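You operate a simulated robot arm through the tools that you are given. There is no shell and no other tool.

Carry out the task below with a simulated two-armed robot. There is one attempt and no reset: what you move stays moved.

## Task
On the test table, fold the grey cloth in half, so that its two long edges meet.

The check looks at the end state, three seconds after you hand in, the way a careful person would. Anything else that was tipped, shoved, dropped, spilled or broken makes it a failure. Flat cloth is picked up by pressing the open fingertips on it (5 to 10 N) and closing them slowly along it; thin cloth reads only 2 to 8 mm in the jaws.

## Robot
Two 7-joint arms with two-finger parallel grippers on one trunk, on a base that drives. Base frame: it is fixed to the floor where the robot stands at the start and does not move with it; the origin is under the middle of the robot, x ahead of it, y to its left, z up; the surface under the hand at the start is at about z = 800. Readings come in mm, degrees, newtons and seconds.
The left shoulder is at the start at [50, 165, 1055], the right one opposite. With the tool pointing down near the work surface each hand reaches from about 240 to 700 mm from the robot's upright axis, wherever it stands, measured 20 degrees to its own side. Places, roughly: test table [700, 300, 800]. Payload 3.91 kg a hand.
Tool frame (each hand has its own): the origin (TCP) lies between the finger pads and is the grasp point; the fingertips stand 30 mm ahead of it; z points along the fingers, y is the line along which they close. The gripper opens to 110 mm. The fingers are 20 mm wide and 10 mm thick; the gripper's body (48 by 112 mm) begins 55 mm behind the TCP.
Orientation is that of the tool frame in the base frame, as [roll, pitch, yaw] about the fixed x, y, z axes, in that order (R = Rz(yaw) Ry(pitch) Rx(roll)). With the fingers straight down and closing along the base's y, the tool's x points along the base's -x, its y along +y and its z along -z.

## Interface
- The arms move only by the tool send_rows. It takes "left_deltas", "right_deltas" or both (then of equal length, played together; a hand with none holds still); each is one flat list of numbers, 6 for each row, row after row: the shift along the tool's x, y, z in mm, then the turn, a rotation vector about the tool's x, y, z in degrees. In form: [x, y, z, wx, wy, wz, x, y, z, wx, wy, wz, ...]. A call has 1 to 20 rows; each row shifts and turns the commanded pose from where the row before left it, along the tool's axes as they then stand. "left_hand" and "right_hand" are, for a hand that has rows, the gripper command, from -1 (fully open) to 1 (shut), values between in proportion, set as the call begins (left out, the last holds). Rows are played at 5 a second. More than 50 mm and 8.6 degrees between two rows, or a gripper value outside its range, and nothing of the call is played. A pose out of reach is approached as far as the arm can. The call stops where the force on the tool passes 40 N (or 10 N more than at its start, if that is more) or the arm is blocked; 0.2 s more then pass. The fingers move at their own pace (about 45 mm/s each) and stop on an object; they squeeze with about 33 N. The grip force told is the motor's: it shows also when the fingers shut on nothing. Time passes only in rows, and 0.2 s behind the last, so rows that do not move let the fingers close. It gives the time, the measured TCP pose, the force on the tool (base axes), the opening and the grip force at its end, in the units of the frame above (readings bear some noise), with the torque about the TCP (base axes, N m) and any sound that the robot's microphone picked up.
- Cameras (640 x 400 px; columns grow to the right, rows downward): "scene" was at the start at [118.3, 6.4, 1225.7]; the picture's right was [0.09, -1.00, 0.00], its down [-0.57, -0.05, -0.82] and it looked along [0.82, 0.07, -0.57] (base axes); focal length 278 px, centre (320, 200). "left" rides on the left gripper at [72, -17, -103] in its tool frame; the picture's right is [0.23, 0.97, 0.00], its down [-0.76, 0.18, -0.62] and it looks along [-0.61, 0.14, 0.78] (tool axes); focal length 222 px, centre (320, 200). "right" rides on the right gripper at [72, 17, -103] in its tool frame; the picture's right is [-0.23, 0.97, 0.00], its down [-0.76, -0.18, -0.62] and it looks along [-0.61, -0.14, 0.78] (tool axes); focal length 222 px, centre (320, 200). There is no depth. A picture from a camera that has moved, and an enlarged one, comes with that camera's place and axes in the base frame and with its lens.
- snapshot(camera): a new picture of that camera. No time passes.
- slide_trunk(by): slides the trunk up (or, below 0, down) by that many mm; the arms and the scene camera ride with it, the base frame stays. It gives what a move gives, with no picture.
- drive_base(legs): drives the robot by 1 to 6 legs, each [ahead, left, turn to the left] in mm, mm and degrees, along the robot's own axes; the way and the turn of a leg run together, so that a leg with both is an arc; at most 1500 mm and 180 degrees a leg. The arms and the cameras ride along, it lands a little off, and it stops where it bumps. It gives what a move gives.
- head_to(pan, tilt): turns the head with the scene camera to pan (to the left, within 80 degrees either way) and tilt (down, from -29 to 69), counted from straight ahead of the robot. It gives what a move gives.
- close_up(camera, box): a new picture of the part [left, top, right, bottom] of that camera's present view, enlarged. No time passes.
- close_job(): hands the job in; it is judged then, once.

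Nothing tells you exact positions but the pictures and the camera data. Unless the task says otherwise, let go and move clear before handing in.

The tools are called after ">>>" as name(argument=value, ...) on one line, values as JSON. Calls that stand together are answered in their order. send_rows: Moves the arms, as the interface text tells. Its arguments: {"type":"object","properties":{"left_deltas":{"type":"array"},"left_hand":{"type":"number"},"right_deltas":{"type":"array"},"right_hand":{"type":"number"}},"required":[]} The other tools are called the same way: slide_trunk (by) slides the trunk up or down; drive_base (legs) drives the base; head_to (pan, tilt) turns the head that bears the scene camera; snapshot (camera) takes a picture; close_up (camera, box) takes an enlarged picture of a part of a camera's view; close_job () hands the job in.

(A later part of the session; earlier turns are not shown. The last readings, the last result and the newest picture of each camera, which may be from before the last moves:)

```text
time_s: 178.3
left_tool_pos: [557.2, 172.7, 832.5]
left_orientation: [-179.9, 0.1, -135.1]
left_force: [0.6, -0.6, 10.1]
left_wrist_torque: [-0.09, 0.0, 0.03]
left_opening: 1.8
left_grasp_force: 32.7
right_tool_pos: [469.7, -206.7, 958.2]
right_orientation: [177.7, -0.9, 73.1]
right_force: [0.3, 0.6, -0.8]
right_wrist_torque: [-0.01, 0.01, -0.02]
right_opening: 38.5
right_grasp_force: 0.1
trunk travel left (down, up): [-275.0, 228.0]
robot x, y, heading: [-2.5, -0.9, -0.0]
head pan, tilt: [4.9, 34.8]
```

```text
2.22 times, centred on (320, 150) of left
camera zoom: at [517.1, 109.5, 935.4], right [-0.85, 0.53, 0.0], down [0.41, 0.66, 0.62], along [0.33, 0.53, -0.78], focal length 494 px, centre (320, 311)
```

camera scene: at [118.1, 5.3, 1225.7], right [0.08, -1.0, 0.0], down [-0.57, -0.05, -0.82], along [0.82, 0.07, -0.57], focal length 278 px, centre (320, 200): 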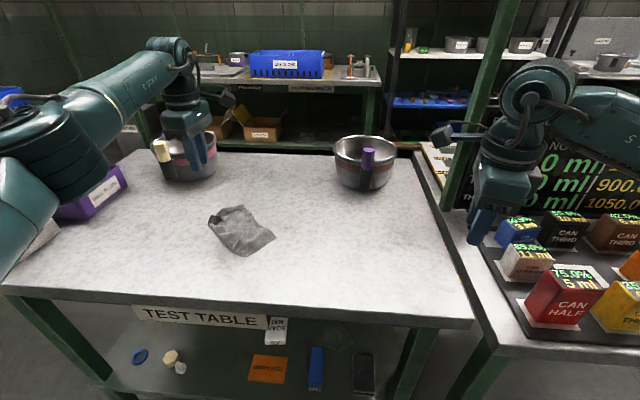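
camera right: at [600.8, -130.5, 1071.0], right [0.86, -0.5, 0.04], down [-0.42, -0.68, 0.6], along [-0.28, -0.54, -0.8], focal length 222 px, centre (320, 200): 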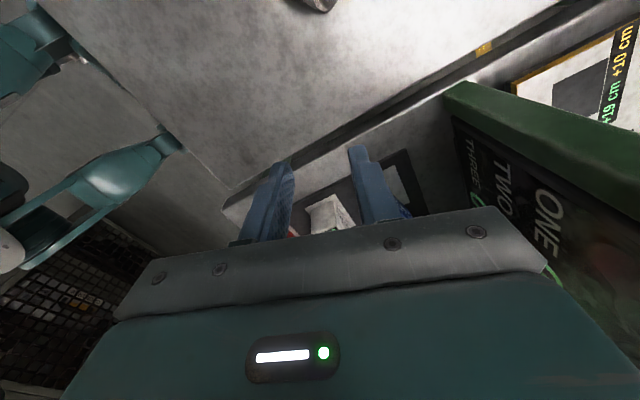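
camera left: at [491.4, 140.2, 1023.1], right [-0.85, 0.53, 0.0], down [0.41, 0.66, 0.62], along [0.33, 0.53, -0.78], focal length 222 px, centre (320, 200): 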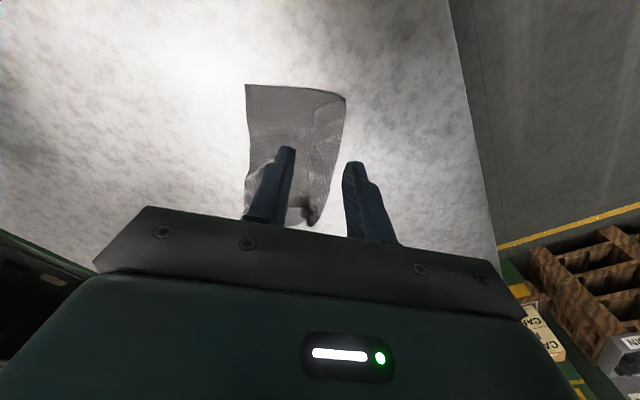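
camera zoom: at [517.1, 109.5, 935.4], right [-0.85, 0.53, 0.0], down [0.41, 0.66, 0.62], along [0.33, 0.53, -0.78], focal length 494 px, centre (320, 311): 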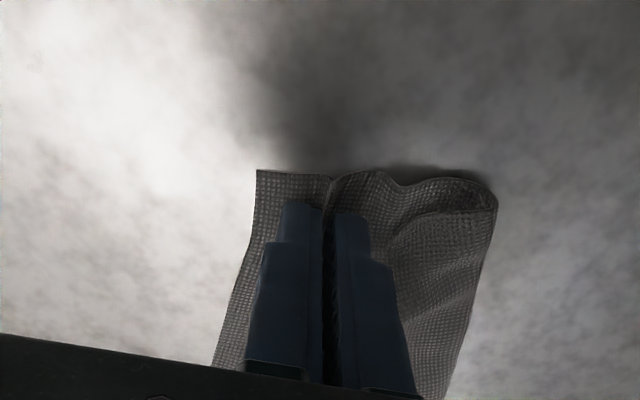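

Held. Lifting a few mm and dragging toward the robot.

>>> send_rows(left_deltas=[0, 0, -4, 0, 0, 0, 11.8, -3.9, 0, 0, 0, 0, 11.8, -3.9, 0, 0, 0, 0, 11.8, -3.9, 0, 0, 0, 0, 11.8, -3.9, 0, 0, 0, 0, 11.8, -3.9, 0, 0, 0, 0, 11.8, -3.9, 0, 0, 0, 0, 11.8, -3.9, 0, 0, 0, 0, 11.8, -3.9, 0, 0, 0, 0, 11.8, -3.9, 0, 0, 0, 0, 0, 0, 4, 0, 0, 0, 0, 0, 0, 0, 0, 0])

>>> send_rows(left_deltas=[0, 0, 0, 0, 0, 0], left_hand=0.85)

>>> send_rows(left_deltas=[0, 0, 0, 0, 0, 0], left_hand=0.7)

>>> send_rows(left_deltas=[0, 0, 0, 0, 0, 0, 0, 0, 0, 0, 0, 0], left_hand=0.53)

>>> send_rows(left_deltas=[0, 0, -8, 0, 0, 0, 0, 0, -15, 0, 0, 0, 0, 0, -25, 0, 0, 0, -25, 0, -30, 0, 0, 0, -25, 0, -30, 0, 0, 0, -25, 0, 0, 0, 0, 0, -25, 0, 0, 0, 0, 0, -25, 0, 0, 0, 0, 0, -25, 0, 0, 0, 0, 0, 0, 0, 0, 0, 0, 0])

>>> close_up(camera="scene", box=[200, 200, 328, 300])

>>> close_up(camera="left", box=[180, 0, 460, 200])

```text
time_s: 180.9
left_tool_pos: [506.7, 73.9, 832.3]
left_orientation: [-179.9, 0.1, -135.1]
left_force: [-1.1, 0.2, 3.0]
left_wrist_torque: [-0.01, 0.05, -0.03]
left_opening: 1.9
left_grasp_force: 33.0
right_tool_pos: [470.4, -206.7, 958.9]
right_orientation: [177.5, -0.8, 73.1]
right_force: [1.0, -0.9, 0.2]
right_wrist_torque: [0.02, 0.0, 0.0]
right_opening: 38.4
right_grasp_force: 0.2
trunk travel left (down, up): [-275.0, 228.0]
robot x, y, heading: [1.7, -1.4, -0.3]
head pan, tilt: [4.9, 34.8]
```

```text
time_s: 181.3
left_tool_pos: [506.7, 73.4, 831.0]
left_orientation: [-180.0, 0.0, -135.1]
left_force: [-0.1, 0.7, 4.6]
left_wrist_torque: [0.0, 0.0, -0.01]
left_opening: 7.8
left_grasp_force: 0.0
right_tool_pos: [470.8, -207.8, 957.9]
right_orientation: [177.6, -0.7, 73.1]
right_force: [-0.1, 0.3, 0.6]
right_wrist_torque: [-0.01, -0.01, 0.0]
right_opening: 38.4
right_grasp_force: 0.1
trunk travel left (down, up): [-275.0, 228.0]
robot x, y, heading: [0.5, -1.4, 0.1]
head pan, tilt: [4.9, 34.8]
```

```text
time_s: 181.7
left_tool_pos: [507.9, 73.9, 832.0]
left_orientation: [-179.8, 0.0, -135.1]
left_force: [0.6, -0.6, 5.1]
left_wrist_torque: [-0.05, 0.03, -0.04]
left_opening: 15.7
left_grasp_force: 0.1
right_tool_pos: [470.4, -207.5, 957.3]
right_orientation: [177.7, -0.8, 73.0]
right_force: [-0.1, -1.1, 0.4]
right_wrist_torque: [-0.02, 0.0, 0.0]
right_opening: 38.6
right_grasp_force: 0.2
trunk travel left (down, up): [-275.0, 228.0]
robot x, y, heading: [1.1, -1.1, -0.4]
head pan, tilt: [4.9, 34.8]
```

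```text
time_s: 182.3
left_tool_pos: [507.4, 72.3, 831.5]
left_orientation: [179.9, 0.0, -135.1]
left_force: [-1.1, 0.9, 5.4]
left_wrist_torque: [-0.04, -0.02, -0.03]
left_opening: 24.1
left_grasp_force: 0.1
right_tool_pos: [468.7, -206.8, 957.8]
right_orientation: [177.6, -0.9, 73.1]
right_force: [-1.0, -0.6, -0.7]
right_wrist_torque: [-0.02, -0.01, -0.02]
right_opening: 38.8
right_grasp_force: 0.1
trunk travel left (down, up): [-275.0, 228.0]
robot x, y, heading: [-0.0, -1.7, -0.3]
head pan, tilt: [4.9, 34.8]
```

```text
time_s: 184.5
left_tool_pos: [612.4, 178.7, 939.7]
left_orientation: [-180.0, 0.0, -135.2]
left_force: [0.2, 0.3, 0.2]
left_wrist_torque: [-0.05, 0.0, -0.01]
left_opening: 25.9
left_grasp_force: 0.0
right_tool_pos: [471.8, -208.1, 957.5]
right_orientation: [177.5, -0.8, 73.2]
right_force: [-0.5, 0.6, 0.2]
right_wrist_torque: [0.04, 0.03, 0.0]
right_opening: 38.5
right_grasp_force: 0.1
trunk travel left (down, up): [-275.0, 228.0]
robot x, y, heading: [-3.3, -1.6, -0.1]
head pan, tilt: [4.9, 34.8]
```

```text
4.00 times, centred on (264, 250) of scene
camera zoom: at [118.0, 5.8, 1225.7], right [0.08, -1.0, 0.0], down [-0.57, -0.05, -0.82], along [0.82, 0.07, -0.57], focal length 1113 px, centre (544, 0)
```

zoom: 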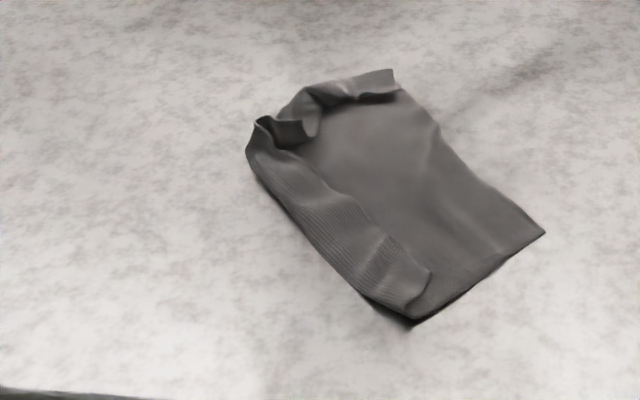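

```text
2.00 times, centred on (320, 100) of left
camera zoom: at [572.6, 116.2, 1042.7], right [-0.85, 0.53, 0.0], down [0.41, 0.66, 0.62], along [0.33, 0.53, -0.78], focal length 444 px, centre (320, 400)
```

zoom: 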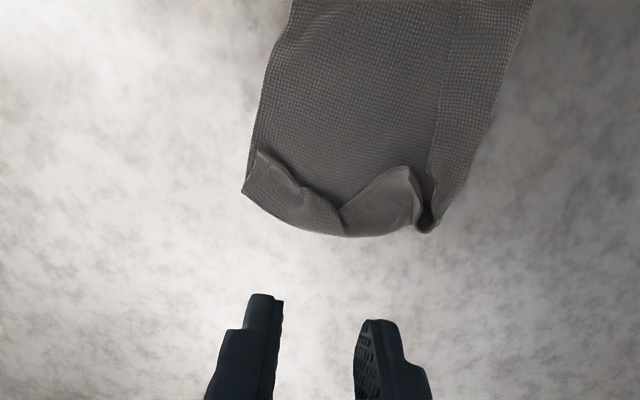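

The cloth is now well within reach, unchanged in shape. Next I open the left end: turning the hand to 90° and positioning it across the near-left corner's free edge at (612, 145).

>>> send_rows(left_deltas=[0, 0, 0, 0, 0, -7.5, 0, 0, 0, 0, 0, -7.5, 0, 0, 0, 0, 0, -7.5, 0, 0, 0, 0, 0, -7.5, 0, 0, 0, 0, 0, -7.5, 0, 0, 0, 0, 0, -7.5, 8, 0, 12, 0, 0, 0, 8, 0, 14, 0, 0, 0, 8, 0, 14, 0, 0, 0, 9, 1, 14, 0, 0, 0, 0, 0, 14, 0, 0, 0, 0, 0, 14, 0, 0, 0, 0, 0, 0, 0, 0, 0], left_hand=0.45)

>>> close_up(camera="left", box=[180, 40, 460, 240])

>>> close_up(camera="scene", box=[230, 190, 326, 260])

```text
time_s: 187.3
left_tool_pos: [610.4, 146.9, 856.2]
left_orientation: [180.0, 0.0, -90.0]
left_force: [0.0, -0.2, -0.7]
left_wrist_torque: [-0.02, 0.02, 0.0]
left_opening: 30.2
left_grasp_force: 0.1
right_tool_pos: [471.2, -206.6, 957.5]
right_orientation: [177.6, -0.8, 73.1]
right_force: [-0.4, 0.4, 0.7]
right_wrist_torque: [0.03, -0.02, -0.04]
right_opening: 38.4
right_grasp_force: 0.0
trunk travel left (down, up): [-275.0, 228.0]
robot x, y, heading: [-1.1, 2.0, -0.1]
head pan, tilt: [4.9, 34.8]
```

```text
2.00 times, centred on (320, 140) of left
camera zoom: at [627.4, 74.1, 960.5], right [-0.97, -0.23, 0.0], down [-0.18, 0.76, 0.62], along [-0.14, 0.61, -0.78], focal length 444 px, centre (320, 320)
```

zoom: 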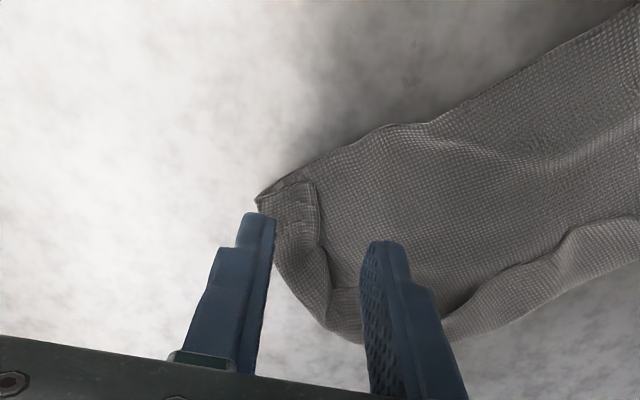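

```text
5.71 times, centred on (278, 225) of scene
camera zoom: at [118.0, 5.8, 1225.7], right [0.08, -1.0, 0.0], down [-0.57, -0.05, -0.82], along [0.82, 0.07, -0.57], focal length 1590 px, centre (560, 57)
```

zoom: 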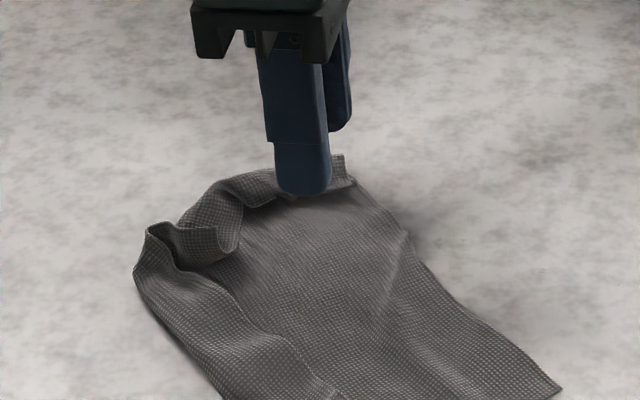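

>>> send_rows(left_deltas=[0, 4, 6, 0, 0, 0, 0, 0, 6, 0, 0, 0, 0, 0, 6, 0, 0, 0, 0, 0, 3, 0, 0, 0, 0, 0, 0, 0, 0, 0])

>>> send_rows(left_deltas=[0, 0, 1.5, 0, 0, 0, 0, 0, 0, 0, 0, 0])

>>> close_up(camera="left", box=[180, 40, 460, 240])

```text
time_s: 188.5
left_tool_pos: [606.9, 147.1, 835.7]
left_orientation: [-180.0, 0.0, -90.1]
left_force: [-0.8, 0.3, 0.0]
left_wrist_torque: [0.0, -0.01, 0.02]
left_opening: 30.3
left_grasp_force: 0.0
right_tool_pos: [470.1, -207.6, 957.7]
right_orientation: [177.5, -0.8, 73.2]
right_force: [-0.5, -0.8, -0.6]
right_wrist_torque: [0.0, 0.0, 0.01]
right_opening: 38.6
right_grasp_force: 0.1
trunk travel left (down, up): [-275.0, 228.0]
robot x, y, heading: [-0.4, -1.5, -0.1]
head pan, tilt: [4.9, 34.8]
```

```text
time_s: 189.1
left_tool_pos: [607.0, 147.4, 833.0]
left_orientation: [180.0, 0.0, -90.1]
left_force: [0.4, 0.1, -0.2]
left_wrist_torque: [0.01, 0.01, 0.02]
left_opening: 30.4
left_grasp_force: 0.0
right_tool_pos: [470.4, -207.2, 957.4]
right_orientation: [177.6, -0.8, 73.1]
right_force: [-0.6, -0.2, 0.7]
right_wrist_torque: [0.0, -0.01, -0.01]
right_opening: 38.6
right_grasp_force: 0.2
trunk travel left (down, up): [-275.0, 228.0]
robot x, y, heading: [-0.5, 0.6, 0.0]
head pan, tilt: [4.9, 34.8]
```

```text
2.00 times, centred on (320, 140) of left
camera zoom: at [623.8, 74.0, 937.9], right [-0.97, -0.23, 0.0], down [-0.18, 0.76, 0.62], along [-0.14, 0.61, -0.78], focal length 444 px, centre (320, 320)
```

zoom: 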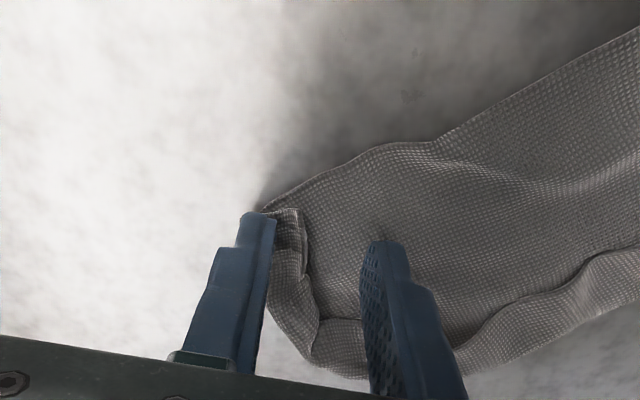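

>>> send_rows(left_deltas=[0, -2, 0.8, 0, 0, 0, 0, 0, 0, 0, 0, 0])

>>> send_rows(left_deltas=[0, 0, 0.5, 0, 0, 0, 0, 0, 0, 0, 0, 0])

```text
time_s: 189.7
left_tool_pos: [610.7, 146.2, 833.5]
left_orientation: [179.9, -0.1, -90.1]
left_force: [1.4, 0.3, 1.9]
left_wrist_torque: [0.0, -0.01, 0.05]
left_opening: 30.0
left_grasp_force: 0.0
right_tool_pos: [469.8, -207.1, 957.8]
right_orientation: [177.6, -0.8, 73.1]
right_force: [-0.1, 0.8, 0.7]
right_wrist_torque: [-0.03, 0.0, 0.01]
right_opening: 38.6
right_grasp_force: 0.0
trunk travel left (down, up): [-275.0, 228.0]
robot x, y, heading: [-1.6, -1.2, -0.0]
head pan, tilt: [4.9, 34.8]
```

```text
time_s: 190.3
left_tool_pos: [610.2, 146.2, 832.2]
left_orientation: [180.0, -0.1, -90.1]
left_force: [-0.6, 0.2, 1.4]
left_wrist_torque: [0.0, -0.02, 0.0]
left_opening: 30.3
left_grasp_force: 0.0
right_tool_pos: [470.5, -206.5, 957.4]
right_orientation: [177.6, -0.8, 73.1]
right_force: [-0.6, 0.0, -1.0]
right_wrist_torque: [0.0, 0.0, -0.03]
right_opening: 38.8
right_grasp_force: 0.0
trunk travel left (down, up): [-275.0, 228.0]
robot x, y, heading: [2.2, -2.7, -0.2]
head pan, tilt: [4.9, 34.8]
```

Light contact on the flap (~1.5 N). Closing slowly.

>>> send_rows(left_deltas=[0, 0, 0, 0, 0, 0], left_hand=0.54)

>>> send_rows(left_deltas=[0, 0, 0, 0, 0, 0], left_hand=0.63)

>>> send_rows(left_deltas=[0, 0, 0, 0, 0, 0], left_hand=0.72)

>>> close_up(camera="left", box=[180, 40, 460, 240])

```text
time_s: 190.7
left_tool_pos: [608.8, 146.8, 832.7]
left_orientation: [-180.0, 0.0, -90.0]
left_force: [-0.3, 1.2, -0.1]
left_wrist_torque: [-0.02, -0.01, 0.01]
left_opening: 25.5
left_grasp_force: 0.5
right_tool_pos: [470.4, -208.0, 957.2]
right_orientation: [177.6, -0.8, 73.2]
right_force: [-0.5, -0.5, -0.1]
right_wrist_torque: [-0.01, 0.02, 0.03]
right_opening: 38.3
right_grasp_force: 0.1
trunk travel left (down, up): [-275.0, 228.0]
robot x, y, heading: [0.8, -3.2, -0.1]
head pan, tilt: [4.9, 34.8]
```

```text
time_s: 191.1
left_tool_pos: [609.8, 146.7, 832.7]
left_orientation: [-180.0, 0.0, -90.1]
left_force: [-0.1, -0.3, 1.1]
left_wrist_torque: [0.01, 0.0, 0.02]
left_opening: 20.5
left_grasp_force: 0.1
right_tool_pos: [470.2, -206.7, 958.0]
right_orientation: [177.7, -0.9, 73.0]
right_force: [-0.3, -0.5, -1.2]
right_wrist_torque: [0.02, -0.01, -0.01]
right_opening: 38.8
right_grasp_force: 0.1
trunk travel left (down, up): [-275.0, 228.0]
robot x, y, heading: [0.0, -2.0, -0.1]
head pan, tilt: [4.9, 34.8]
```

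```text
time_s: 191.5
left_tool_pos: [608.4, 146.1, 833.4]
left_orientation: [-179.9, 0.0, -90.1]
left_force: [0.0, 0.5, 0.8]
left_wrist_torque: [-0.01, -0.02, 0.01]
left_opening: 15.5
left_grasp_force: 0.3
right_tool_pos: [469.8, -206.3, 957.8]
right_orientation: [177.6, -0.8, 73.1]
right_force: [0.0, -0.2, -0.2]
right_wrist_torque: [0.0, -0.01, -0.02]
right_opening: 38.5
right_grasp_force: 0.1
trunk travel left (down, up): [-275.0, 228.0]
robot x, y, heading: [3.1, -1.6, -0.2]
head pan, tilt: [4.9, 34.8]
```

```text
2.00 times, centred on (320, 140) of left
camera zoom: at [625.9, 73.6, 937.1], right [-0.97, -0.23, 0.0], down [-0.18, 0.76, 0.62], along [-0.14, 0.61, -0.78], focal length 444 px, centre (320, 320)
```

zoom: 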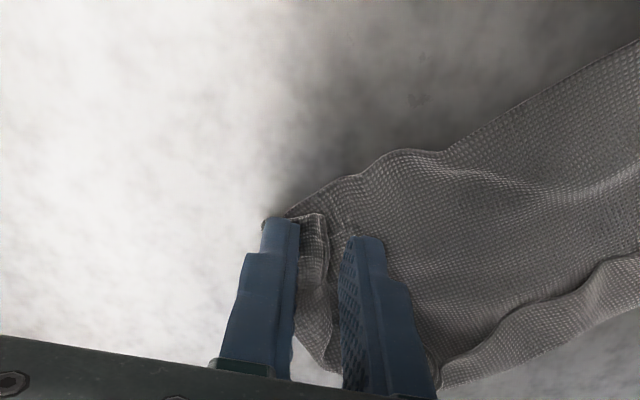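

>>> send_rows(left_deltas=[0, 0, 0, 0, 0, 0], left_hand=0.82)

>>> send_rows(left_deltas=[0, 0, 0, 0, 0, 0, 0, 0, 0, 0, 0, 0, 0, 0, 0, 0, 0, 0], left_hand=1)

>>> close_up(camera="left", box=[180, 40, 460, 240])

>>> send_rows(left_deltas=[0, 0, -5, 0, 0, 0, -1, -2, -8, 0, 0, 0, -2, -3, -8, 0, 0, 0, 0, 0, 0, 0, 0, 0])

>>> close_up(camera="left", box=[180, 40, 460, 240])

>>> close_up(camera="scene", box=[230, 190, 326, 260])

```text
time_s: 191.9
left_tool_pos: [609.4, 147.1, 833.2]
left_orientation: [-179.9, 0.1, -90.1]
left_force: [-0.1, -0.1, 1.5]
left_wrist_torque: [-0.03, -0.02, 0.02]
left_opening: 9.7
left_grasp_force: 0.2
right_tool_pos: [471.0, -208.3, 957.2]
right_orientation: [177.6, -0.8, 73.1]
right_force: [0.4, -0.6, 0.5]
right_wrist_torque: [0.01, -0.03, 0.0]
right_opening: 38.3
right_grasp_force: 0.0
trunk travel left (down, up): [-275.0, 228.0]
robot x, y, heading: [-0.2, 2.0, -0.2]
head pan, tilt: [4.9, 34.8]
```

```text
time_s: 192.7
left_tool_pos: [610.0, 147.1, 833.0]
left_orientation: [-179.9, 0.0, -90.2]
left_force: [0.5, 0.2, 1.1]
left_wrist_torque: [0.0, -0.02, -0.01]
left_opening: 2.0
left_grasp_force: 33.0
right_tool_pos: [471.0, -206.9, 958.6]
right_orientation: [177.6, -0.8, 73.1]
right_force: [-0.5, 0.8, -0.1]
right_wrist_torque: [0.02, -0.04, -0.01]
right_opening: 38.4
right_grasp_force: 0.1
trunk travel left (down, up): [-275.0, 228.0]
robot x, y, heading: [3.3, -2.0, -0.4]
head pan, tilt: [4.9, 34.8]
```

```text
2.00 times, centred on (320, 140) of left
camera zoom: at [625.9, 73.6, 937.1], right [-0.97, -0.23, 0.0], down [-0.18, 0.76, 0.62], along [-0.14, 0.61, -0.78], focal length 444 px, centre (320, 320)
```

zoom: 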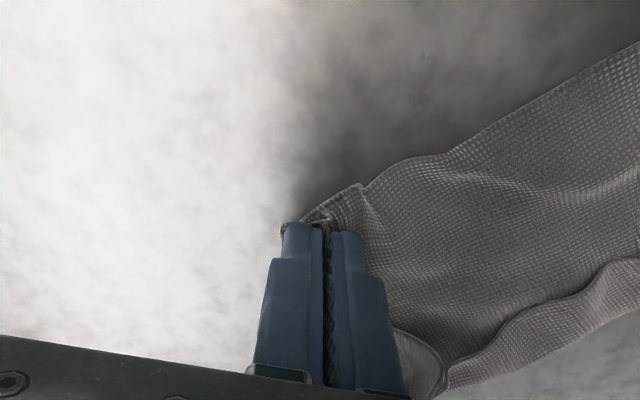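

```text
time_s: 193.7
left_tool_pos: [614.3, 149.8, 853.9]
left_orientation: [180.0, 0.0, -90.1]
left_force: [0.0, 0.0, -0.4]
left_wrist_torque: [0.04, 0.0, -0.02]
left_opening: 1.5
left_grasp_force: 33.7
right_tool_pos: [471.0, -206.8, 957.8]
right_orientation: [177.6, -0.8, 73.2]
right_force: [-0.3, 0.3, -0.4]
right_wrist_torque: [0.01, 0.01, -0.03]
right_opening: 38.8
right_grasp_force: 0.0
trunk travel left (down, up): [-275.0, 228.0]
robot x, y, heading: [-2.9, -2.3, -0.0]
head pan, tilt: [4.9, 34.8]
```

```text
2.00 times, centred on (320, 140) of left
camera zoom: at [630.5, 77.0, 958.1], right [-0.97, -0.23, 0.0], down [-0.18, 0.76, 0.62], along [-0.14, 0.61, -0.78], focal length 444 px, centre (320, 320)
```

zoom: 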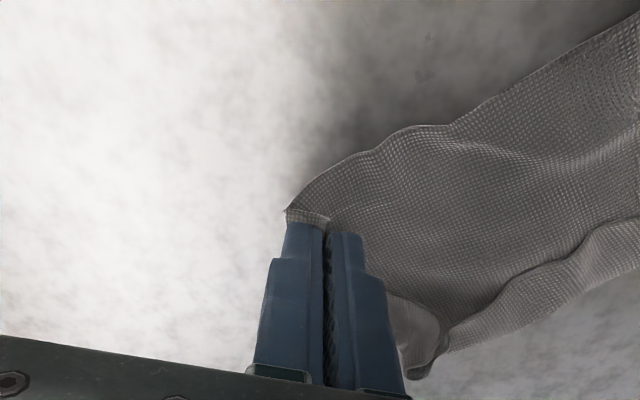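

```text
5.71 times, centred on (278, 225) of scene
camera zoom: at [118.0, 5.8, 1225.7], right [0.08, -1.0, 0.0], down [-0.57, -0.05, -0.82], along [0.82, 0.07, -0.57], focal length 1590 px, centre (560, 57)
```

zoom: 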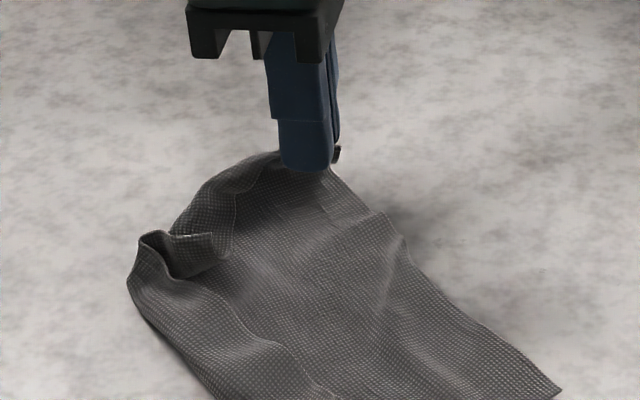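

Held the flap. Pulling it outward along the cloth and laying it down.

>>> send_rows(left_deltas=[-5, -6, -5, 0, 0, 0, -5, -6, -5, 0, 0, 0, -5, -6, -5, 0, 0, 0, -5, -6, -3, 0, 0, 0, -5, -6, 2, 0, 0, 0, -5, -6, 4, 0, 0, 0, -4, -4, 7, 0, 0, 0, 0, 0, 7, 0, 0, 0, 0, 0, 7, 0, 0, 0, 0, 0, 7, 0, 0, 0, 0, 0, 4, 0, 0, 0, 0, 0, 0, 0, 0, 0])

>>> close_up(camera="left", box=[180, 0, 500, 240])

>>> close_up(camera="scene", box=[210, 180, 338, 280])

```text
time_s: 196.3
left_tool_pos: [654.1, 184.5, 834.4]
left_orientation: [179.9, 0.0, -90.1]
left_force: [-0.2, -0.2, 1.6]
left_wrist_torque: [0.0, 0.01, -0.02]
left_opening: 1.8
left_grasp_force: 33.1
right_tool_pos: [471.9, -206.9, 957.7]
right_orientation: [177.6, -0.8, 73.1]
right_force: [0.5, 0.2, 0.1]
right_wrist_torque: [-0.04, 0.01, -0.01]
right_opening: 38.5
right_grasp_force: 0.1
trunk travel left (down, up): [-275.0, 228.0]
robot x, y, heading: [0.5, -0.5, -0.2]
head pan, tilt: [4.9, 34.8]
```

```text
1.67 times, centred on (340, 120) of left
camera zoom: at [670.8, 110.8, 937.6], right [-0.97, -0.23, 0.0], down [-0.18, 0.76, 0.62], along [-0.14, 0.61, -0.78], focal length 370 px, centre (287, 333)
```

zoom: 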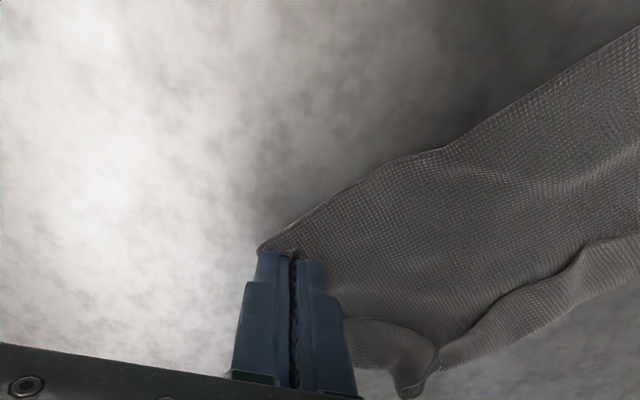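

```text
4.00 times, centred on (274, 230) of scene
camera zoom: at [117.9, 5.8, 1225.8], right [0.08, -1.0, 0.0], down [-0.57, -0.05, -0.82], along [0.82, 0.07, -0.57], focal length 1113 px, centre (504, 80)
```

zoom: 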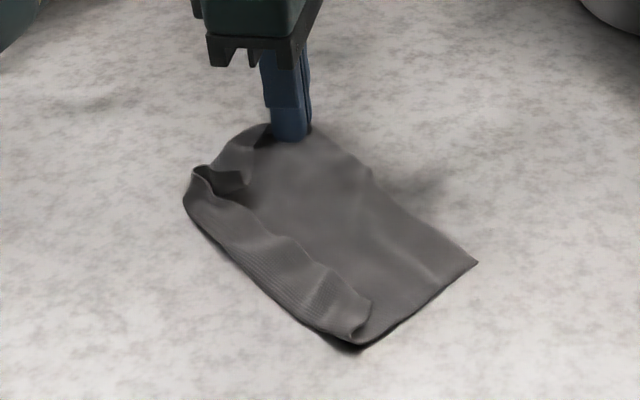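

The near long edge is stretched straight again. Releasing and lifting away.

>>> send_rows(left_deltas=[0, 0, 0, 0, 0, 0, 0, 0, 0, 0, 0, 0], left_hand=0.75)

>>> send_rows(left_deltas=[0, 0, -8, 0, 0, 0, 0, 0, -15, 0, 0, 0, 0, 0, -25, 0, 0, 0, 0, 0, -30, 0, 0, 0, -20, 5, -20, 0, 0, 0, -20, 5, 0, 0, 0, 7.5, -20, 5, 0, 0, 0, 7.5, -20, 5, 0, 0, 0, 7.5, 0, 0, 0, 0, 0, 7.5, 0, 0, 0, 0, 0, 7.5, 0, 0, 0, 0, 0, 7.5, 0, 0, 0, 0, 0, 0])

>>> close_up(camera="left", box=[180, 0, 500, 200])

>>> close_up(camera="scene", box=[210, 190, 338, 290])

```text
time_s: 196.9
left_tool_pos: [655.6, 184.5, 834.1]
left_orientation: [180.0, 0.1, -90.2]
left_force: [-0.3, 0.5, 0.3]
left_wrist_torque: [-0.03, 0.01, 0.03]
left_opening: 13.4
left_grasp_force: 0.1
right_tool_pos: [470.2, -205.8, 957.7]
right_orientation: [177.7, -0.8, 73.1]
right_force: [0.7, -0.4, 0.1]
right_wrist_torque: [0.02, -0.01, -0.02]
right_opening: 38.4
right_grasp_force: 0.1
trunk travel left (down, up): [-275.0, 228.0]
robot x, y, heading: [0.3, -1.4, -0.5]
head pan, tilt: [4.9, 34.8]
```

```text
time_s: 199.5
left_tool_pos: [642.2, 263.7, 931.2]
left_orientation: [-180.0, 0.0, -135.2]
left_force: [0.4, -1.0, -0.5]
left_wrist_torque: [0.0, 0.0, -0.04]
left_opening: 13.9
left_grasp_force: 0.0
right_tool_pos: [469.3, -206.9, 958.1]
right_orientation: [177.6, -0.8, 73.1]
right_force: [-0.5, -0.3, -0.7]
right_wrist_torque: [0.05, 0.03, 0.03]
right_opening: 38.4
right_grasp_force: 0.0
trunk travel left (down, up): [-275.0, 228.0]
robot x, y, heading: [0.5, -3.2, -0.2]
head pan, tilt: [4.9, 34.8]
```

```text
2.00 times, centred on (340, 100) of left
camera zoom: at [602.8, 200.5, 1036.1], right [-0.85, 0.53, 0.0], down [0.41, 0.66, 0.62], along [0.33, 0.53, -0.78], focal length 444 px, centre (280, 400)
```

zoom: 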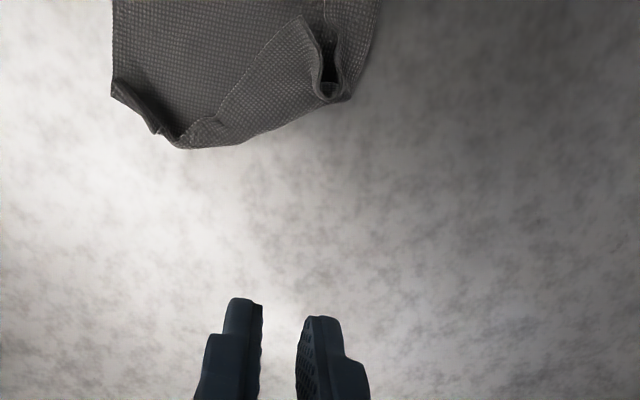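

```text
4.00 times, centred on (274, 240) of scene
camera zoom: at [118.0, 5.8, 1225.7], right [0.08, -1.0, 0.0], down [-0.57, -0.05, -0.82], along [0.82, 0.07, -0.57], focal length 1113 px, centre (504, 40)
```

zoom: 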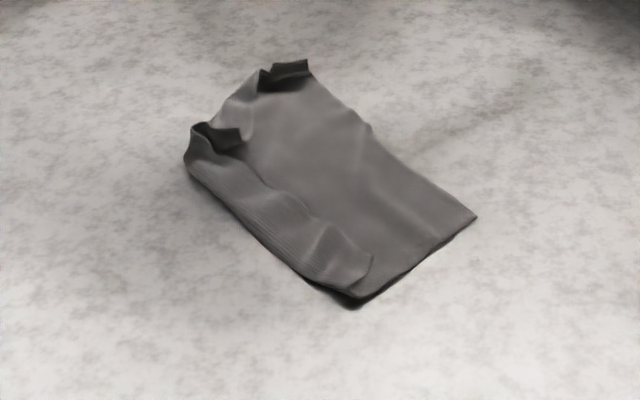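

The left end is nearly open now. Next: the fold itself. I pinch the top strip's corner (far-right, about (516, 109)) with the hand across its free edge.

>>> send_rows(left_deltas=[0, 0, 0, 0, 0, -8, 23.3, 1, 5, 0, 0, 0, 23.3, 1, 5, 0, 0, 0, 23.3, 1, 8, 0, 0, 0, 23.3, 1, 8, 0, 0, 0, 23.3, 1, 10, 0, 0, 0, 23.3, 1, 10, 0, 0, 0, 23.3, 1, 15, 0, 0, 0, 23.3, 1, 15, 0, 0, 0, 0, 0, 0, 0, 0, 0], left_hand=0.45)

>>> close_up(camera="left", box=[180, 40, 460, 240])

>>> close_up(camera="scene", box=[230, 200, 358, 300])

```text
time_s: 201.7
left_tool_pos: [524.6, 120.3, 856.6]
left_orientation: [-180.0, 0.0, -127.1]
left_force: [-0.7, -0.3, 0.4]
left_wrist_torque: [-0.03, 0.03, 0.0]
left_opening: 30.2
left_grasp_force: 0.0
right_tool_pos: [471.0, -206.2, 958.0]
right_orientation: [177.6, -0.8, 73.1]
right_force: [1.6, -0.3, 0.4]
right_wrist_torque: [0.01, 0.01, 0.03]
right_opening: 38.6
right_grasp_force: 0.0
trunk travel left (down, up): [-275.0, 228.0]
robot x, y, heading: [2.3, -2.7, 0.0]
head pan, tilt: [4.9, 34.8]
```

```text
2.00 times, centred on (320, 140) of left
camera zoom: at [493.2, 50.9, 960.0], right [-0.91, 0.41, 0.0], down [0.32, 0.71, 0.62], along [0.25, 0.57, -0.78], focal length 444 px, centre (320, 320)
```

zoom: 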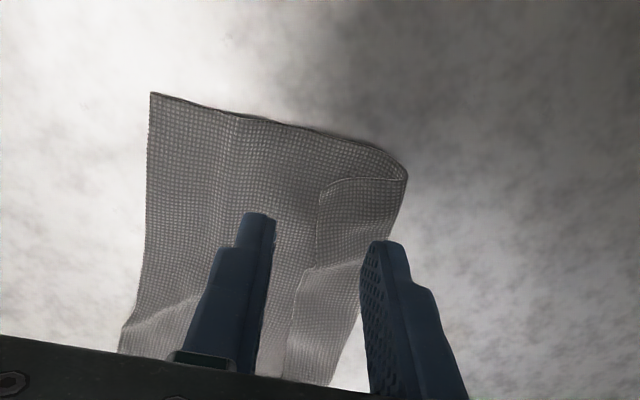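

```text
4.00 times, centred on (294, 250) of scene
camera zoom: at [118.0, 5.8, 1225.7], right [0.08, -1.0, 0.0], down [-0.57, -0.05, -0.82], along [0.82, 0.07, -0.57], focal length 1113 px, centre (424, 0)
```

zoom: 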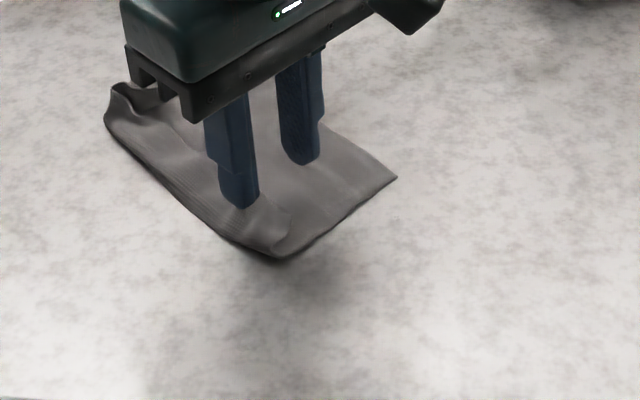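

>>> send_rows(left_deltas=[-5, 0, 6, 0, 0, 0, 0, 0, 6, 0, 0, 0, 0, 0, 6, 0, 0, 0, 0, 0, 3, 0, 0, 0, 0, 0, 0, 0, 0, 0])

>>> send_rows(left_deltas=[0, 0, 1.2, 0, 0, 0, 0, 0, 0, 0, 0, 0])

>>> send_rows(left_deltas=[0, 0, 1, 0, 0, 0, 0, 0, 0, 0, 0, 0])

>>> close_up(camera="left", box=[180, 40, 460, 240])

```text
time_s: 202.9
left_tool_pos: [527.9, 123.8, 834.2]
left_orientation: [-180.0, 0.0, -127.1]
left_force: [-0.1, 0.1, 0.4]
left_wrist_torque: [0.01, 0.0, -0.01]
left_opening: 30.1
left_grasp_force: 0.1
right_tool_pos: [471.6, -207.8, 957.9]
right_orientation: [177.5, -0.8, 73.1]
right_force: [-0.6, -0.3, -0.2]
right_wrist_torque: [0.02, -0.01, -0.01]
right_opening: 38.5
right_grasp_force: 0.0
trunk travel left (down, up): [-275.0, 228.0]
robot x, y, heading: [2.5, -1.8, -0.2]
head pan, tilt: [4.9, 34.8]
```

```text
time_s: 203.5
left_tool_pos: [528.1, 123.8, 833.4]
left_orientation: [-180.0, 0.0, -127.0]
left_force: [0.7, -0.3, -0.7]
left_wrist_torque: [0.03, 0.0, 0.02]
left_opening: 30.3
left_grasp_force: 0.0
right_tool_pos: [470.1, -206.3, 958.2]
right_orientation: [177.7, -0.8, 73.1]
right_force: [0.1, 0.5, -0.8]
right_wrist_torque: [0.0, 0.03, 0.0]
right_opening: 38.7
right_grasp_force: 0.1
trunk travel left (down, up): [-275.0, 228.0]
robot x, y, heading: [-2.5, -0.9, -0.3]
head pan, tilt: [4.9, 34.8]
```

```text
time_s: 204.1
left_tool_pos: [528.1, 123.6, 832.8]
left_orientation: [179.9, 0.0, -127.1]
left_force: [0.5, 0.9, 0.1]
left_wrist_torque: [0.01, 0.0, -0.01]
left_opening: 30.1
left_grasp_force: 0.1
right_tool_pos: [470.3, -207.0, 957.6]
right_orientation: [177.6, -0.8, 73.2]
right_force: [0.5, 0.2, -0.4]
right_wrist_torque: [-0.03, 0.03, 0.01]
right_opening: 38.5
right_grasp_force: 0.0
trunk travel left (down, up): [-275.0, 228.0]
robot x, y, heading: [-3.2, 1.8, -0.1]
head pan, tilt: [4.9, 34.8]
```

```text
2.00 times, centred on (320, 140) of left
camera zoom: at [496.7, 55.8, 936.9], right [-0.91, 0.41, 0.0], down [0.32, 0.71, 0.62], along [0.25, 0.57, -0.78], focal length 444 px, centre (320, 320)
```

zoom: 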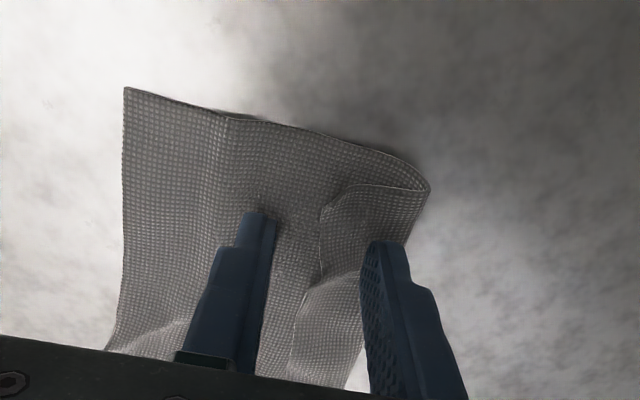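

>>> send_rows(left_deltas=[0, -3, 0, 0, 0, 0, 0, 0, 0.8, 0, 0, 0, 0, 0, 0, 0, 0, 0])

>>> send_rows(left_deltas=[0, 0, 0.5, 0, 0, 0, 0, 0, 0, 0, 0, 0])

```text
time_s: 204.9
left_tool_pos: [530.3, 122.5, 833.2]
left_orientation: [-180.0, 0.0, -127.1]
left_force: [-0.4, -0.1, 1.6]
left_wrist_torque: [-0.01, 0.02, 0.03]
left_opening: 30.6
left_grasp_force: 0.9
right_tool_pos: [470.4, -206.5, 956.9]
right_orientation: [177.7, -0.9, 73.1]
right_force: [-0.6, -0.4, 0.3]
right_wrist_torque: [0.03, 0.02, 0.02]
right_opening: 38.6
right_grasp_force: 0.1
trunk travel left (down, up): [-275.0, 228.0]
robot x, y, heading: [-2.4, -5.5, -0.1]
head pan, tilt: [4.9, 34.8]
```

```text
time_s: 205.5
left_tool_pos: [529.2, 122.2, 831.7]
left_orientation: [-179.9, 0.0, -127.2]
left_force: [1.3, 1.7, 5.7]
left_wrist_torque: [0.11, 0.08, -0.03]
left_opening: 29.9
left_grasp_force: 0.0
right_tool_pos: [470.4, -207.1, 958.1]
right_orientation: [177.6, -0.8, 73.1]
right_force: [0.4, 0.6, -0.3]
right_wrist_torque: [0.0, -0.02, 0.0]
right_opening: 38.5
right_grasp_force: 0.0
trunk travel left (down, up): [-275.0, 228.0]
robot x, y, heading: [0.5, -3.6, 0.1]
head pan, tilt: [4.9, 34.8]
```

>>> send_rows(left_deltas=[0, 0, -0.4, 0, 0, 0, 0, 0, 0, 0, 0, 0], left_hand=0.54)

>>> send_rows(left_deltas=[0, 0, 0, 0, 0, 0], left_hand=0.63)

>>> send_rows(left_deltas=[0, 0, 0, 0, 0, 0], left_hand=0.72)

>>> close_up(camera="left", box=[180, 40, 460, 240])

```text
time_s: 206.1
left_tool_pos: [529.0, 123.3, 832.2]
left_orientation: [179.9, 0.0, -127.1]
left_force: [0.5, -1.2, 2.8]
left_wrist_torque: [0.03, 0.03, -0.01]
left_opening: 25.1
left_grasp_force: 0.1
right_tool_pos: [470.2, -207.5, 958.0]
right_orientation: [177.6, -0.8, 73.1]
right_force: [-0.5, 0.0, -0.3]
right_wrist_torque: [-0.02, 0.0, 0.01]
right_opening: 38.4
right_grasp_force: 0.1
trunk travel left (down, up): [-275.0, 228.0]
robot x, y, heading: [-1.4, 0.3, -0.1]
head pan, tilt: [4.9, 34.8]
```

```text
time_s: 206.5
left_tool_pos: [529.3, 122.7, 832.5]
left_orientation: [-179.9, -0.1, -127.0]
left_force: [-1.0, 0.3, 3.5]
left_wrist_torque: [0.02, 0.11, -0.02]
left_opening: 20.6
left_grasp_force: 0.3
right_tool_pos: [470.5, -206.4, 956.9]
right_orientation: [177.6, -0.8, 73.1]
right_force: [0.3, 0.1, -0.3]
right_wrist_torque: [0.01, -0.01, -0.02]
right_opening: 38.6
right_grasp_force: 0.0
trunk travel left (down, up): [-275.0, 228.0]
robot x, y, heading: [-0.5, 2.0, -0.0]
head pan, tilt: [4.9, 34.8]
```

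```text
time_s: 206.9
left_tool_pos: [529.5, 123.0, 831.2]
left_orientation: [-179.9, 0.1, -127.1]
left_force: [0.3, -0.7, 3.3]
left_wrist_torque: [0.02, 0.01, 0.02]
left_opening: 15.1
left_grasp_force: 0.1
right_tool_pos: [471.0, -207.4, 958.9]
right_orientation: [177.6, -0.8, 73.2]
right_force: [0.4, 0.5, 0.5]
right_wrist_torque: [0.01, 0.03, 0.03]
right_opening: 38.7
right_grasp_force: 0.0
trunk travel left (down, up): [-275.0, 228.0]
robot x, y, heading: [-2.6, -0.8, -0.1]
head pan, tilt: [4.9, 34.8]
```

```text
2.00 times, centred on (320, 140) of left
camera zoom: at [498.9, 54.7, 935.9], right [-0.91, 0.41, 0.0], down [0.32, 0.72, 0.62], along [0.25, 0.57, -0.78], focal length 444 px, centre (320, 320)
```

zoom: 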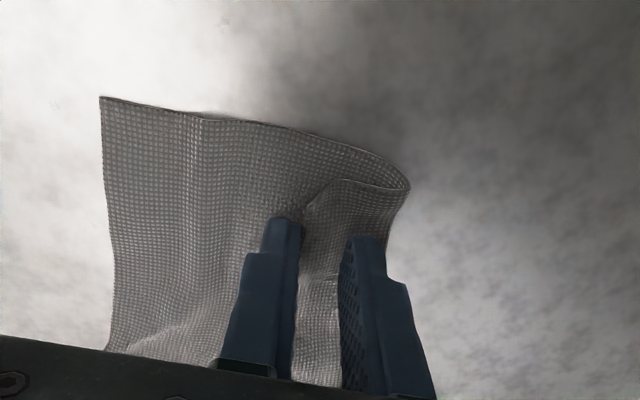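

>>> send_rows(left_deltas=[0, 0, 0, 0, 0, 0], left_hand=0.82)

>>> send_rows(left_deltas=[0, 0, 0, 0, 0, 0, 0, 0, 0, 0, 0, 0, 0, 0, 0, 0, 0, 0], left_hand=1)

>>> close_up(camera="left", box=[180, 40, 460, 240])

>>> send_rows(left_deltas=[0, 0, -5, 0, 0, 0, 0, -2, -8, 0, 0, 0, 0, -3, -8, 0, 0, 0, 0, 0, 0, 0, 0, 0])

>>> close_up(camera="left", box=[180, 40, 460, 240])

>>> close_up(camera="scene", box=[230, 200, 358, 300])

```text
time_s: 207.3
left_tool_pos: [529.7, 123.3, 832.2]
left_orientation: [-180.0, 0.0, -127.1]
left_force: [0.4, 0.1, 3.3]
left_wrist_torque: [0.0, 0.02, 0.0]
left_opening: 9.9
left_grasp_force: 0.1
right_tool_pos: [470.3, -207.6, 958.7]
right_orientation: [177.6, -0.8, 73.2]
right_force: [0.0, 0.7, 0.0]
right_wrist_torque: [0.0, -0.03, -0.01]
right_opening: 38.7
right_grasp_force: 0.0
trunk travel left (down, up): [-275.0, 228.0]
robot x, y, heading: [-3.0, -0.6, 0.0]
head pan, tilt: [4.9, 34.8]
```

```text
time_s: 208.1
left_tool_pos: [530.4, 123.0, 832.0]
left_orientation: [-180.0, 0.1, -127.1]
left_force: [-0.5, 0.8, 4.1]
left_wrist_torque: [0.03, 0.08, 0.0]
left_opening: 2.3
left_grasp_force: 32.8
right_tool_pos: [471.3, -207.4, 957.7]
right_orientation: [177.7, -0.8, 73.1]
right_force: [-0.8, 0.4, -0.1]
right_wrist_torque: [-0.01, 0.01, -0.02]
right_opening: 38.5
right_grasp_force: 0.1
trunk travel left (down, up): [-275.0, 228.0]
robot x, y, heading: [-4.9, -1.8, 0.3]
head pan, tilt: [4.9, 34.8]
```

```text
2.00 times, centred on (320, 140) of left
camera zoom: at [498.7, 54.7, 936.0], right [-0.91, 0.41, 0.0], down [0.32, 0.71, 0.62], along [0.25, 0.57, -0.78], focal length 444 px, centre (320, 320)
```

zoom: 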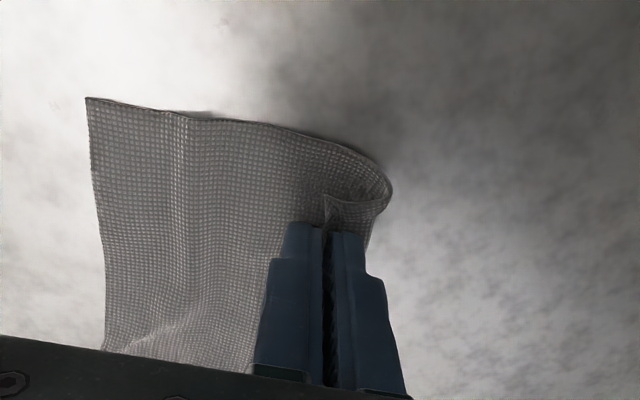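

```text
time_s: 209.1
left_tool_pos: [532.0, 118.1, 853.9]
left_orientation: [-179.9, 0.1, -126.9]
left_force: [0.3, 0.2, 0.2]
left_wrist_torque: [-0.01, 0.01, -0.03]
left_opening: 2.2
left_grasp_force: 32.9
right_tool_pos: [471.4, -207.9, 956.8]
right_orientation: [177.6, -0.7, 73.1]
right_force: [0.0, -0.7, -1.0]
right_wrist_torque: [-0.02, 0.02, 0.02]
right_opening: 38.7
right_grasp_force: 0.0
trunk travel left (down, up): [-275.0, 228.0]
robot x, y, heading: [-1.0, 2.0, -0.2]
head pan, tilt: [4.9, 34.8]
```

```text
2.00 times, centred on (320, 140) of left
camera zoom: at [502.9, 51.0, 957.4], right [-0.91, 0.41, 0.0], down [0.32, 0.72, 0.62], along [0.25, 0.57, -0.78], focal length 444 px, centre (320, 320)
```

zoom: 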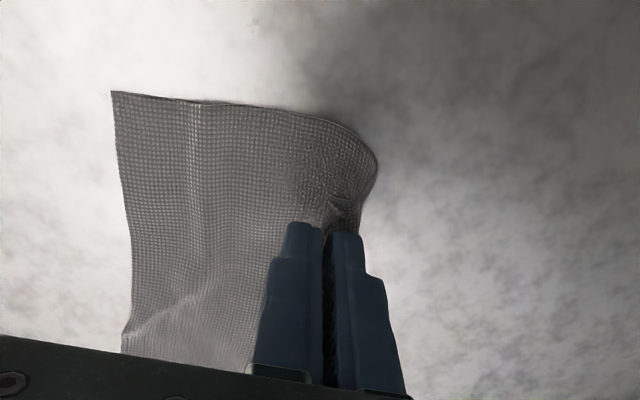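

```text
4.00 times, centred on (294, 250) of scene
camera zoom: at [118.0, 5.8, 1225.7], right [0.08, -1.0, 0.0], down [-0.57, -0.05, -0.82], along [0.82, 0.07, -0.57], focal length 1113 px, centre (424, 0)
```

zoom: 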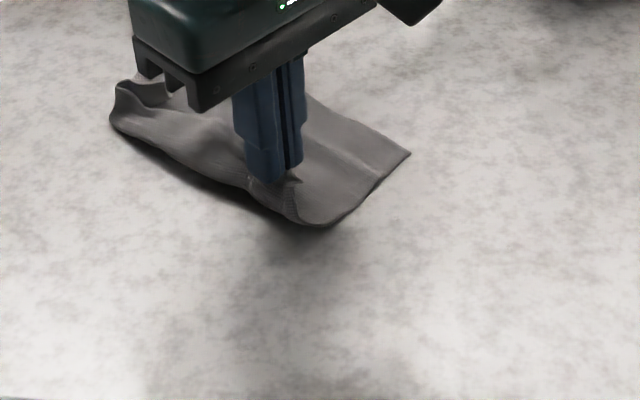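

Only the top layer is held. The cloth tends to slide rather than roll, so I'll lift the edge up above the fold line first, then arc it over to the near edge.

>>> send_rows(left_deltas=[-0.8, -3.2, -10, 0, 0, 0, -0.8, -3.2, -10, 0, 0, 0, -0.8, -3.1, -10, 0, 0, 0, -0.8, -3.1, -10, 0, 0, 0, 0, 0, 0, 0, 0, 0])

>>> close_up(camera="scene", box=[230, 190, 358, 290])

>>> close_up(camera="left", box=[180, 40, 460, 240])

```text
time_s: 210.3
left_tool_pos: [545.2, 114.5, 893.0]
left_orientation: [-180.0, 0.0, -127.1]
left_force: [0.0, 0.8, 0.3]
left_wrist_torque: [-0.01, -0.01, 0.0]
left_opening: 1.9
left_grasp_force: 33.4
right_tool_pos: [470.5, -207.8, 957.0]
right_orientation: [177.6, -0.8, 73.1]
right_force: [0.2, -1.3, 1.3]
right_wrist_torque: [-0.03, 0.0, 0.03]
right_opening: 38.3
right_grasp_force: 0.1
trunk travel left (down, up): [-275.0, 228.0]
robot x, y, heading: [-2.3, 1.7, -0.3]
head pan, tilt: [4.9, 34.8]
```

```text
4.00 times, centred on (294, 240) of scene
camera zoom: at [118.0, 5.8, 1225.7], right [0.08, -1.0, 0.0], down [-0.57, -0.05, -0.82], along [0.82, 0.07, -0.57], focal length 1113 px, centre (424, 40)
```

zoom: 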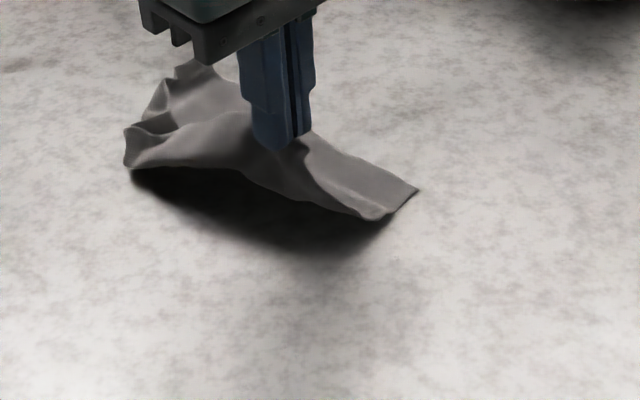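

```text
2.00 times, centred on (320, 140) of left
camera zoom: at [514.4, 46.4, 996.3], right [-0.91, 0.41, 0.0], down [0.32, 0.72, 0.62], along [0.25, 0.57, -0.78], focal length 444 px, centre (320, 320)
```

zoom: 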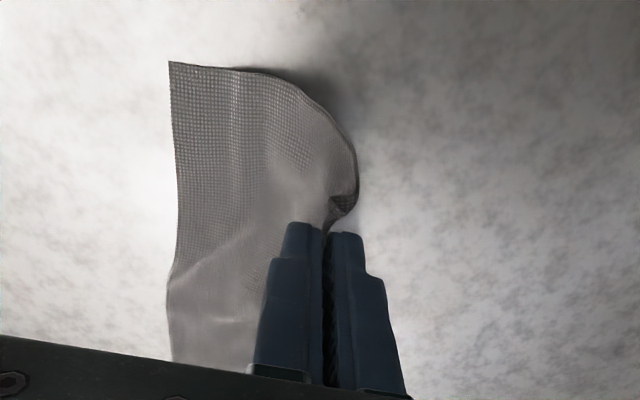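

Good: the near half stays down while the far edge is lifted. Now arcing it over to the near edge.

>>> send_rows(left_deltas=[3.5, -16, 2, 0, 0, 0, 3.3, -15, 6, 0, 0, 0, 2.9, -13, 10, 0, 0, 0, 2.1, -9.5, 13, 0, 0, 0, 1.3, -6, 10, 0, 0, 0, 0, 0, 0, 0, 0, 0])

>>> close_up(camera="scene", box=[230, 190, 358, 290])

>>> close_up(camera="left", box=[180, 40, 460, 240])

```text
time_s: 211.7
left_tool_pos: [585.5, 67.8, 852.2]
left_orientation: [179.9, 0.0, -127.1]
left_force: [0.0, -0.8, 0.1]
left_wrist_torque: [0.03, 0.02, -0.02]
left_opening: 2.0
left_grasp_force: 33.7
right_tool_pos: [470.7, -208.3, 957.9]
right_orientation: [177.6, -0.8, 73.1]
right_force: [0.2, 0.9, 0.1]
right_wrist_torque: [0.02, 0.0, 0.02]
right_opening: 38.5
right_grasp_force: 0.0
trunk travel left (down, up): [-275.0, 228.0]
robot x, y, heading: [-0.4, -2.7, -0.5]
head pan, tilt: [4.9, 34.8]
```

```text
4.00 times, centred on (294, 240) of scene
camera zoom: at [118.0, 5.8, 1225.7], right [0.08, -1.0, 0.0], down [-0.57, -0.05, -0.82], along [0.82, 0.07, -0.57], focal length 1113 px, centre (424, 40)
```

zoom: 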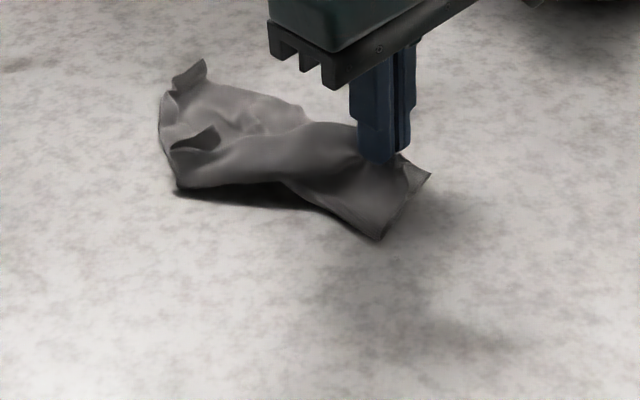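

```text
2.00 times, centred on (320, 140) of left
camera zoom: at [554.4, 0.3, 955.9], right [-0.91, 0.41, 0.0], down [0.32, 0.72, 0.62], along [0.25, 0.57, -0.78], focal length 444 px, centre (320, 320)
```

zoom: 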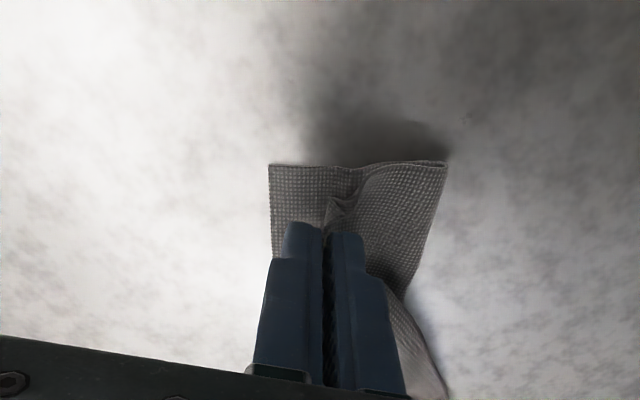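

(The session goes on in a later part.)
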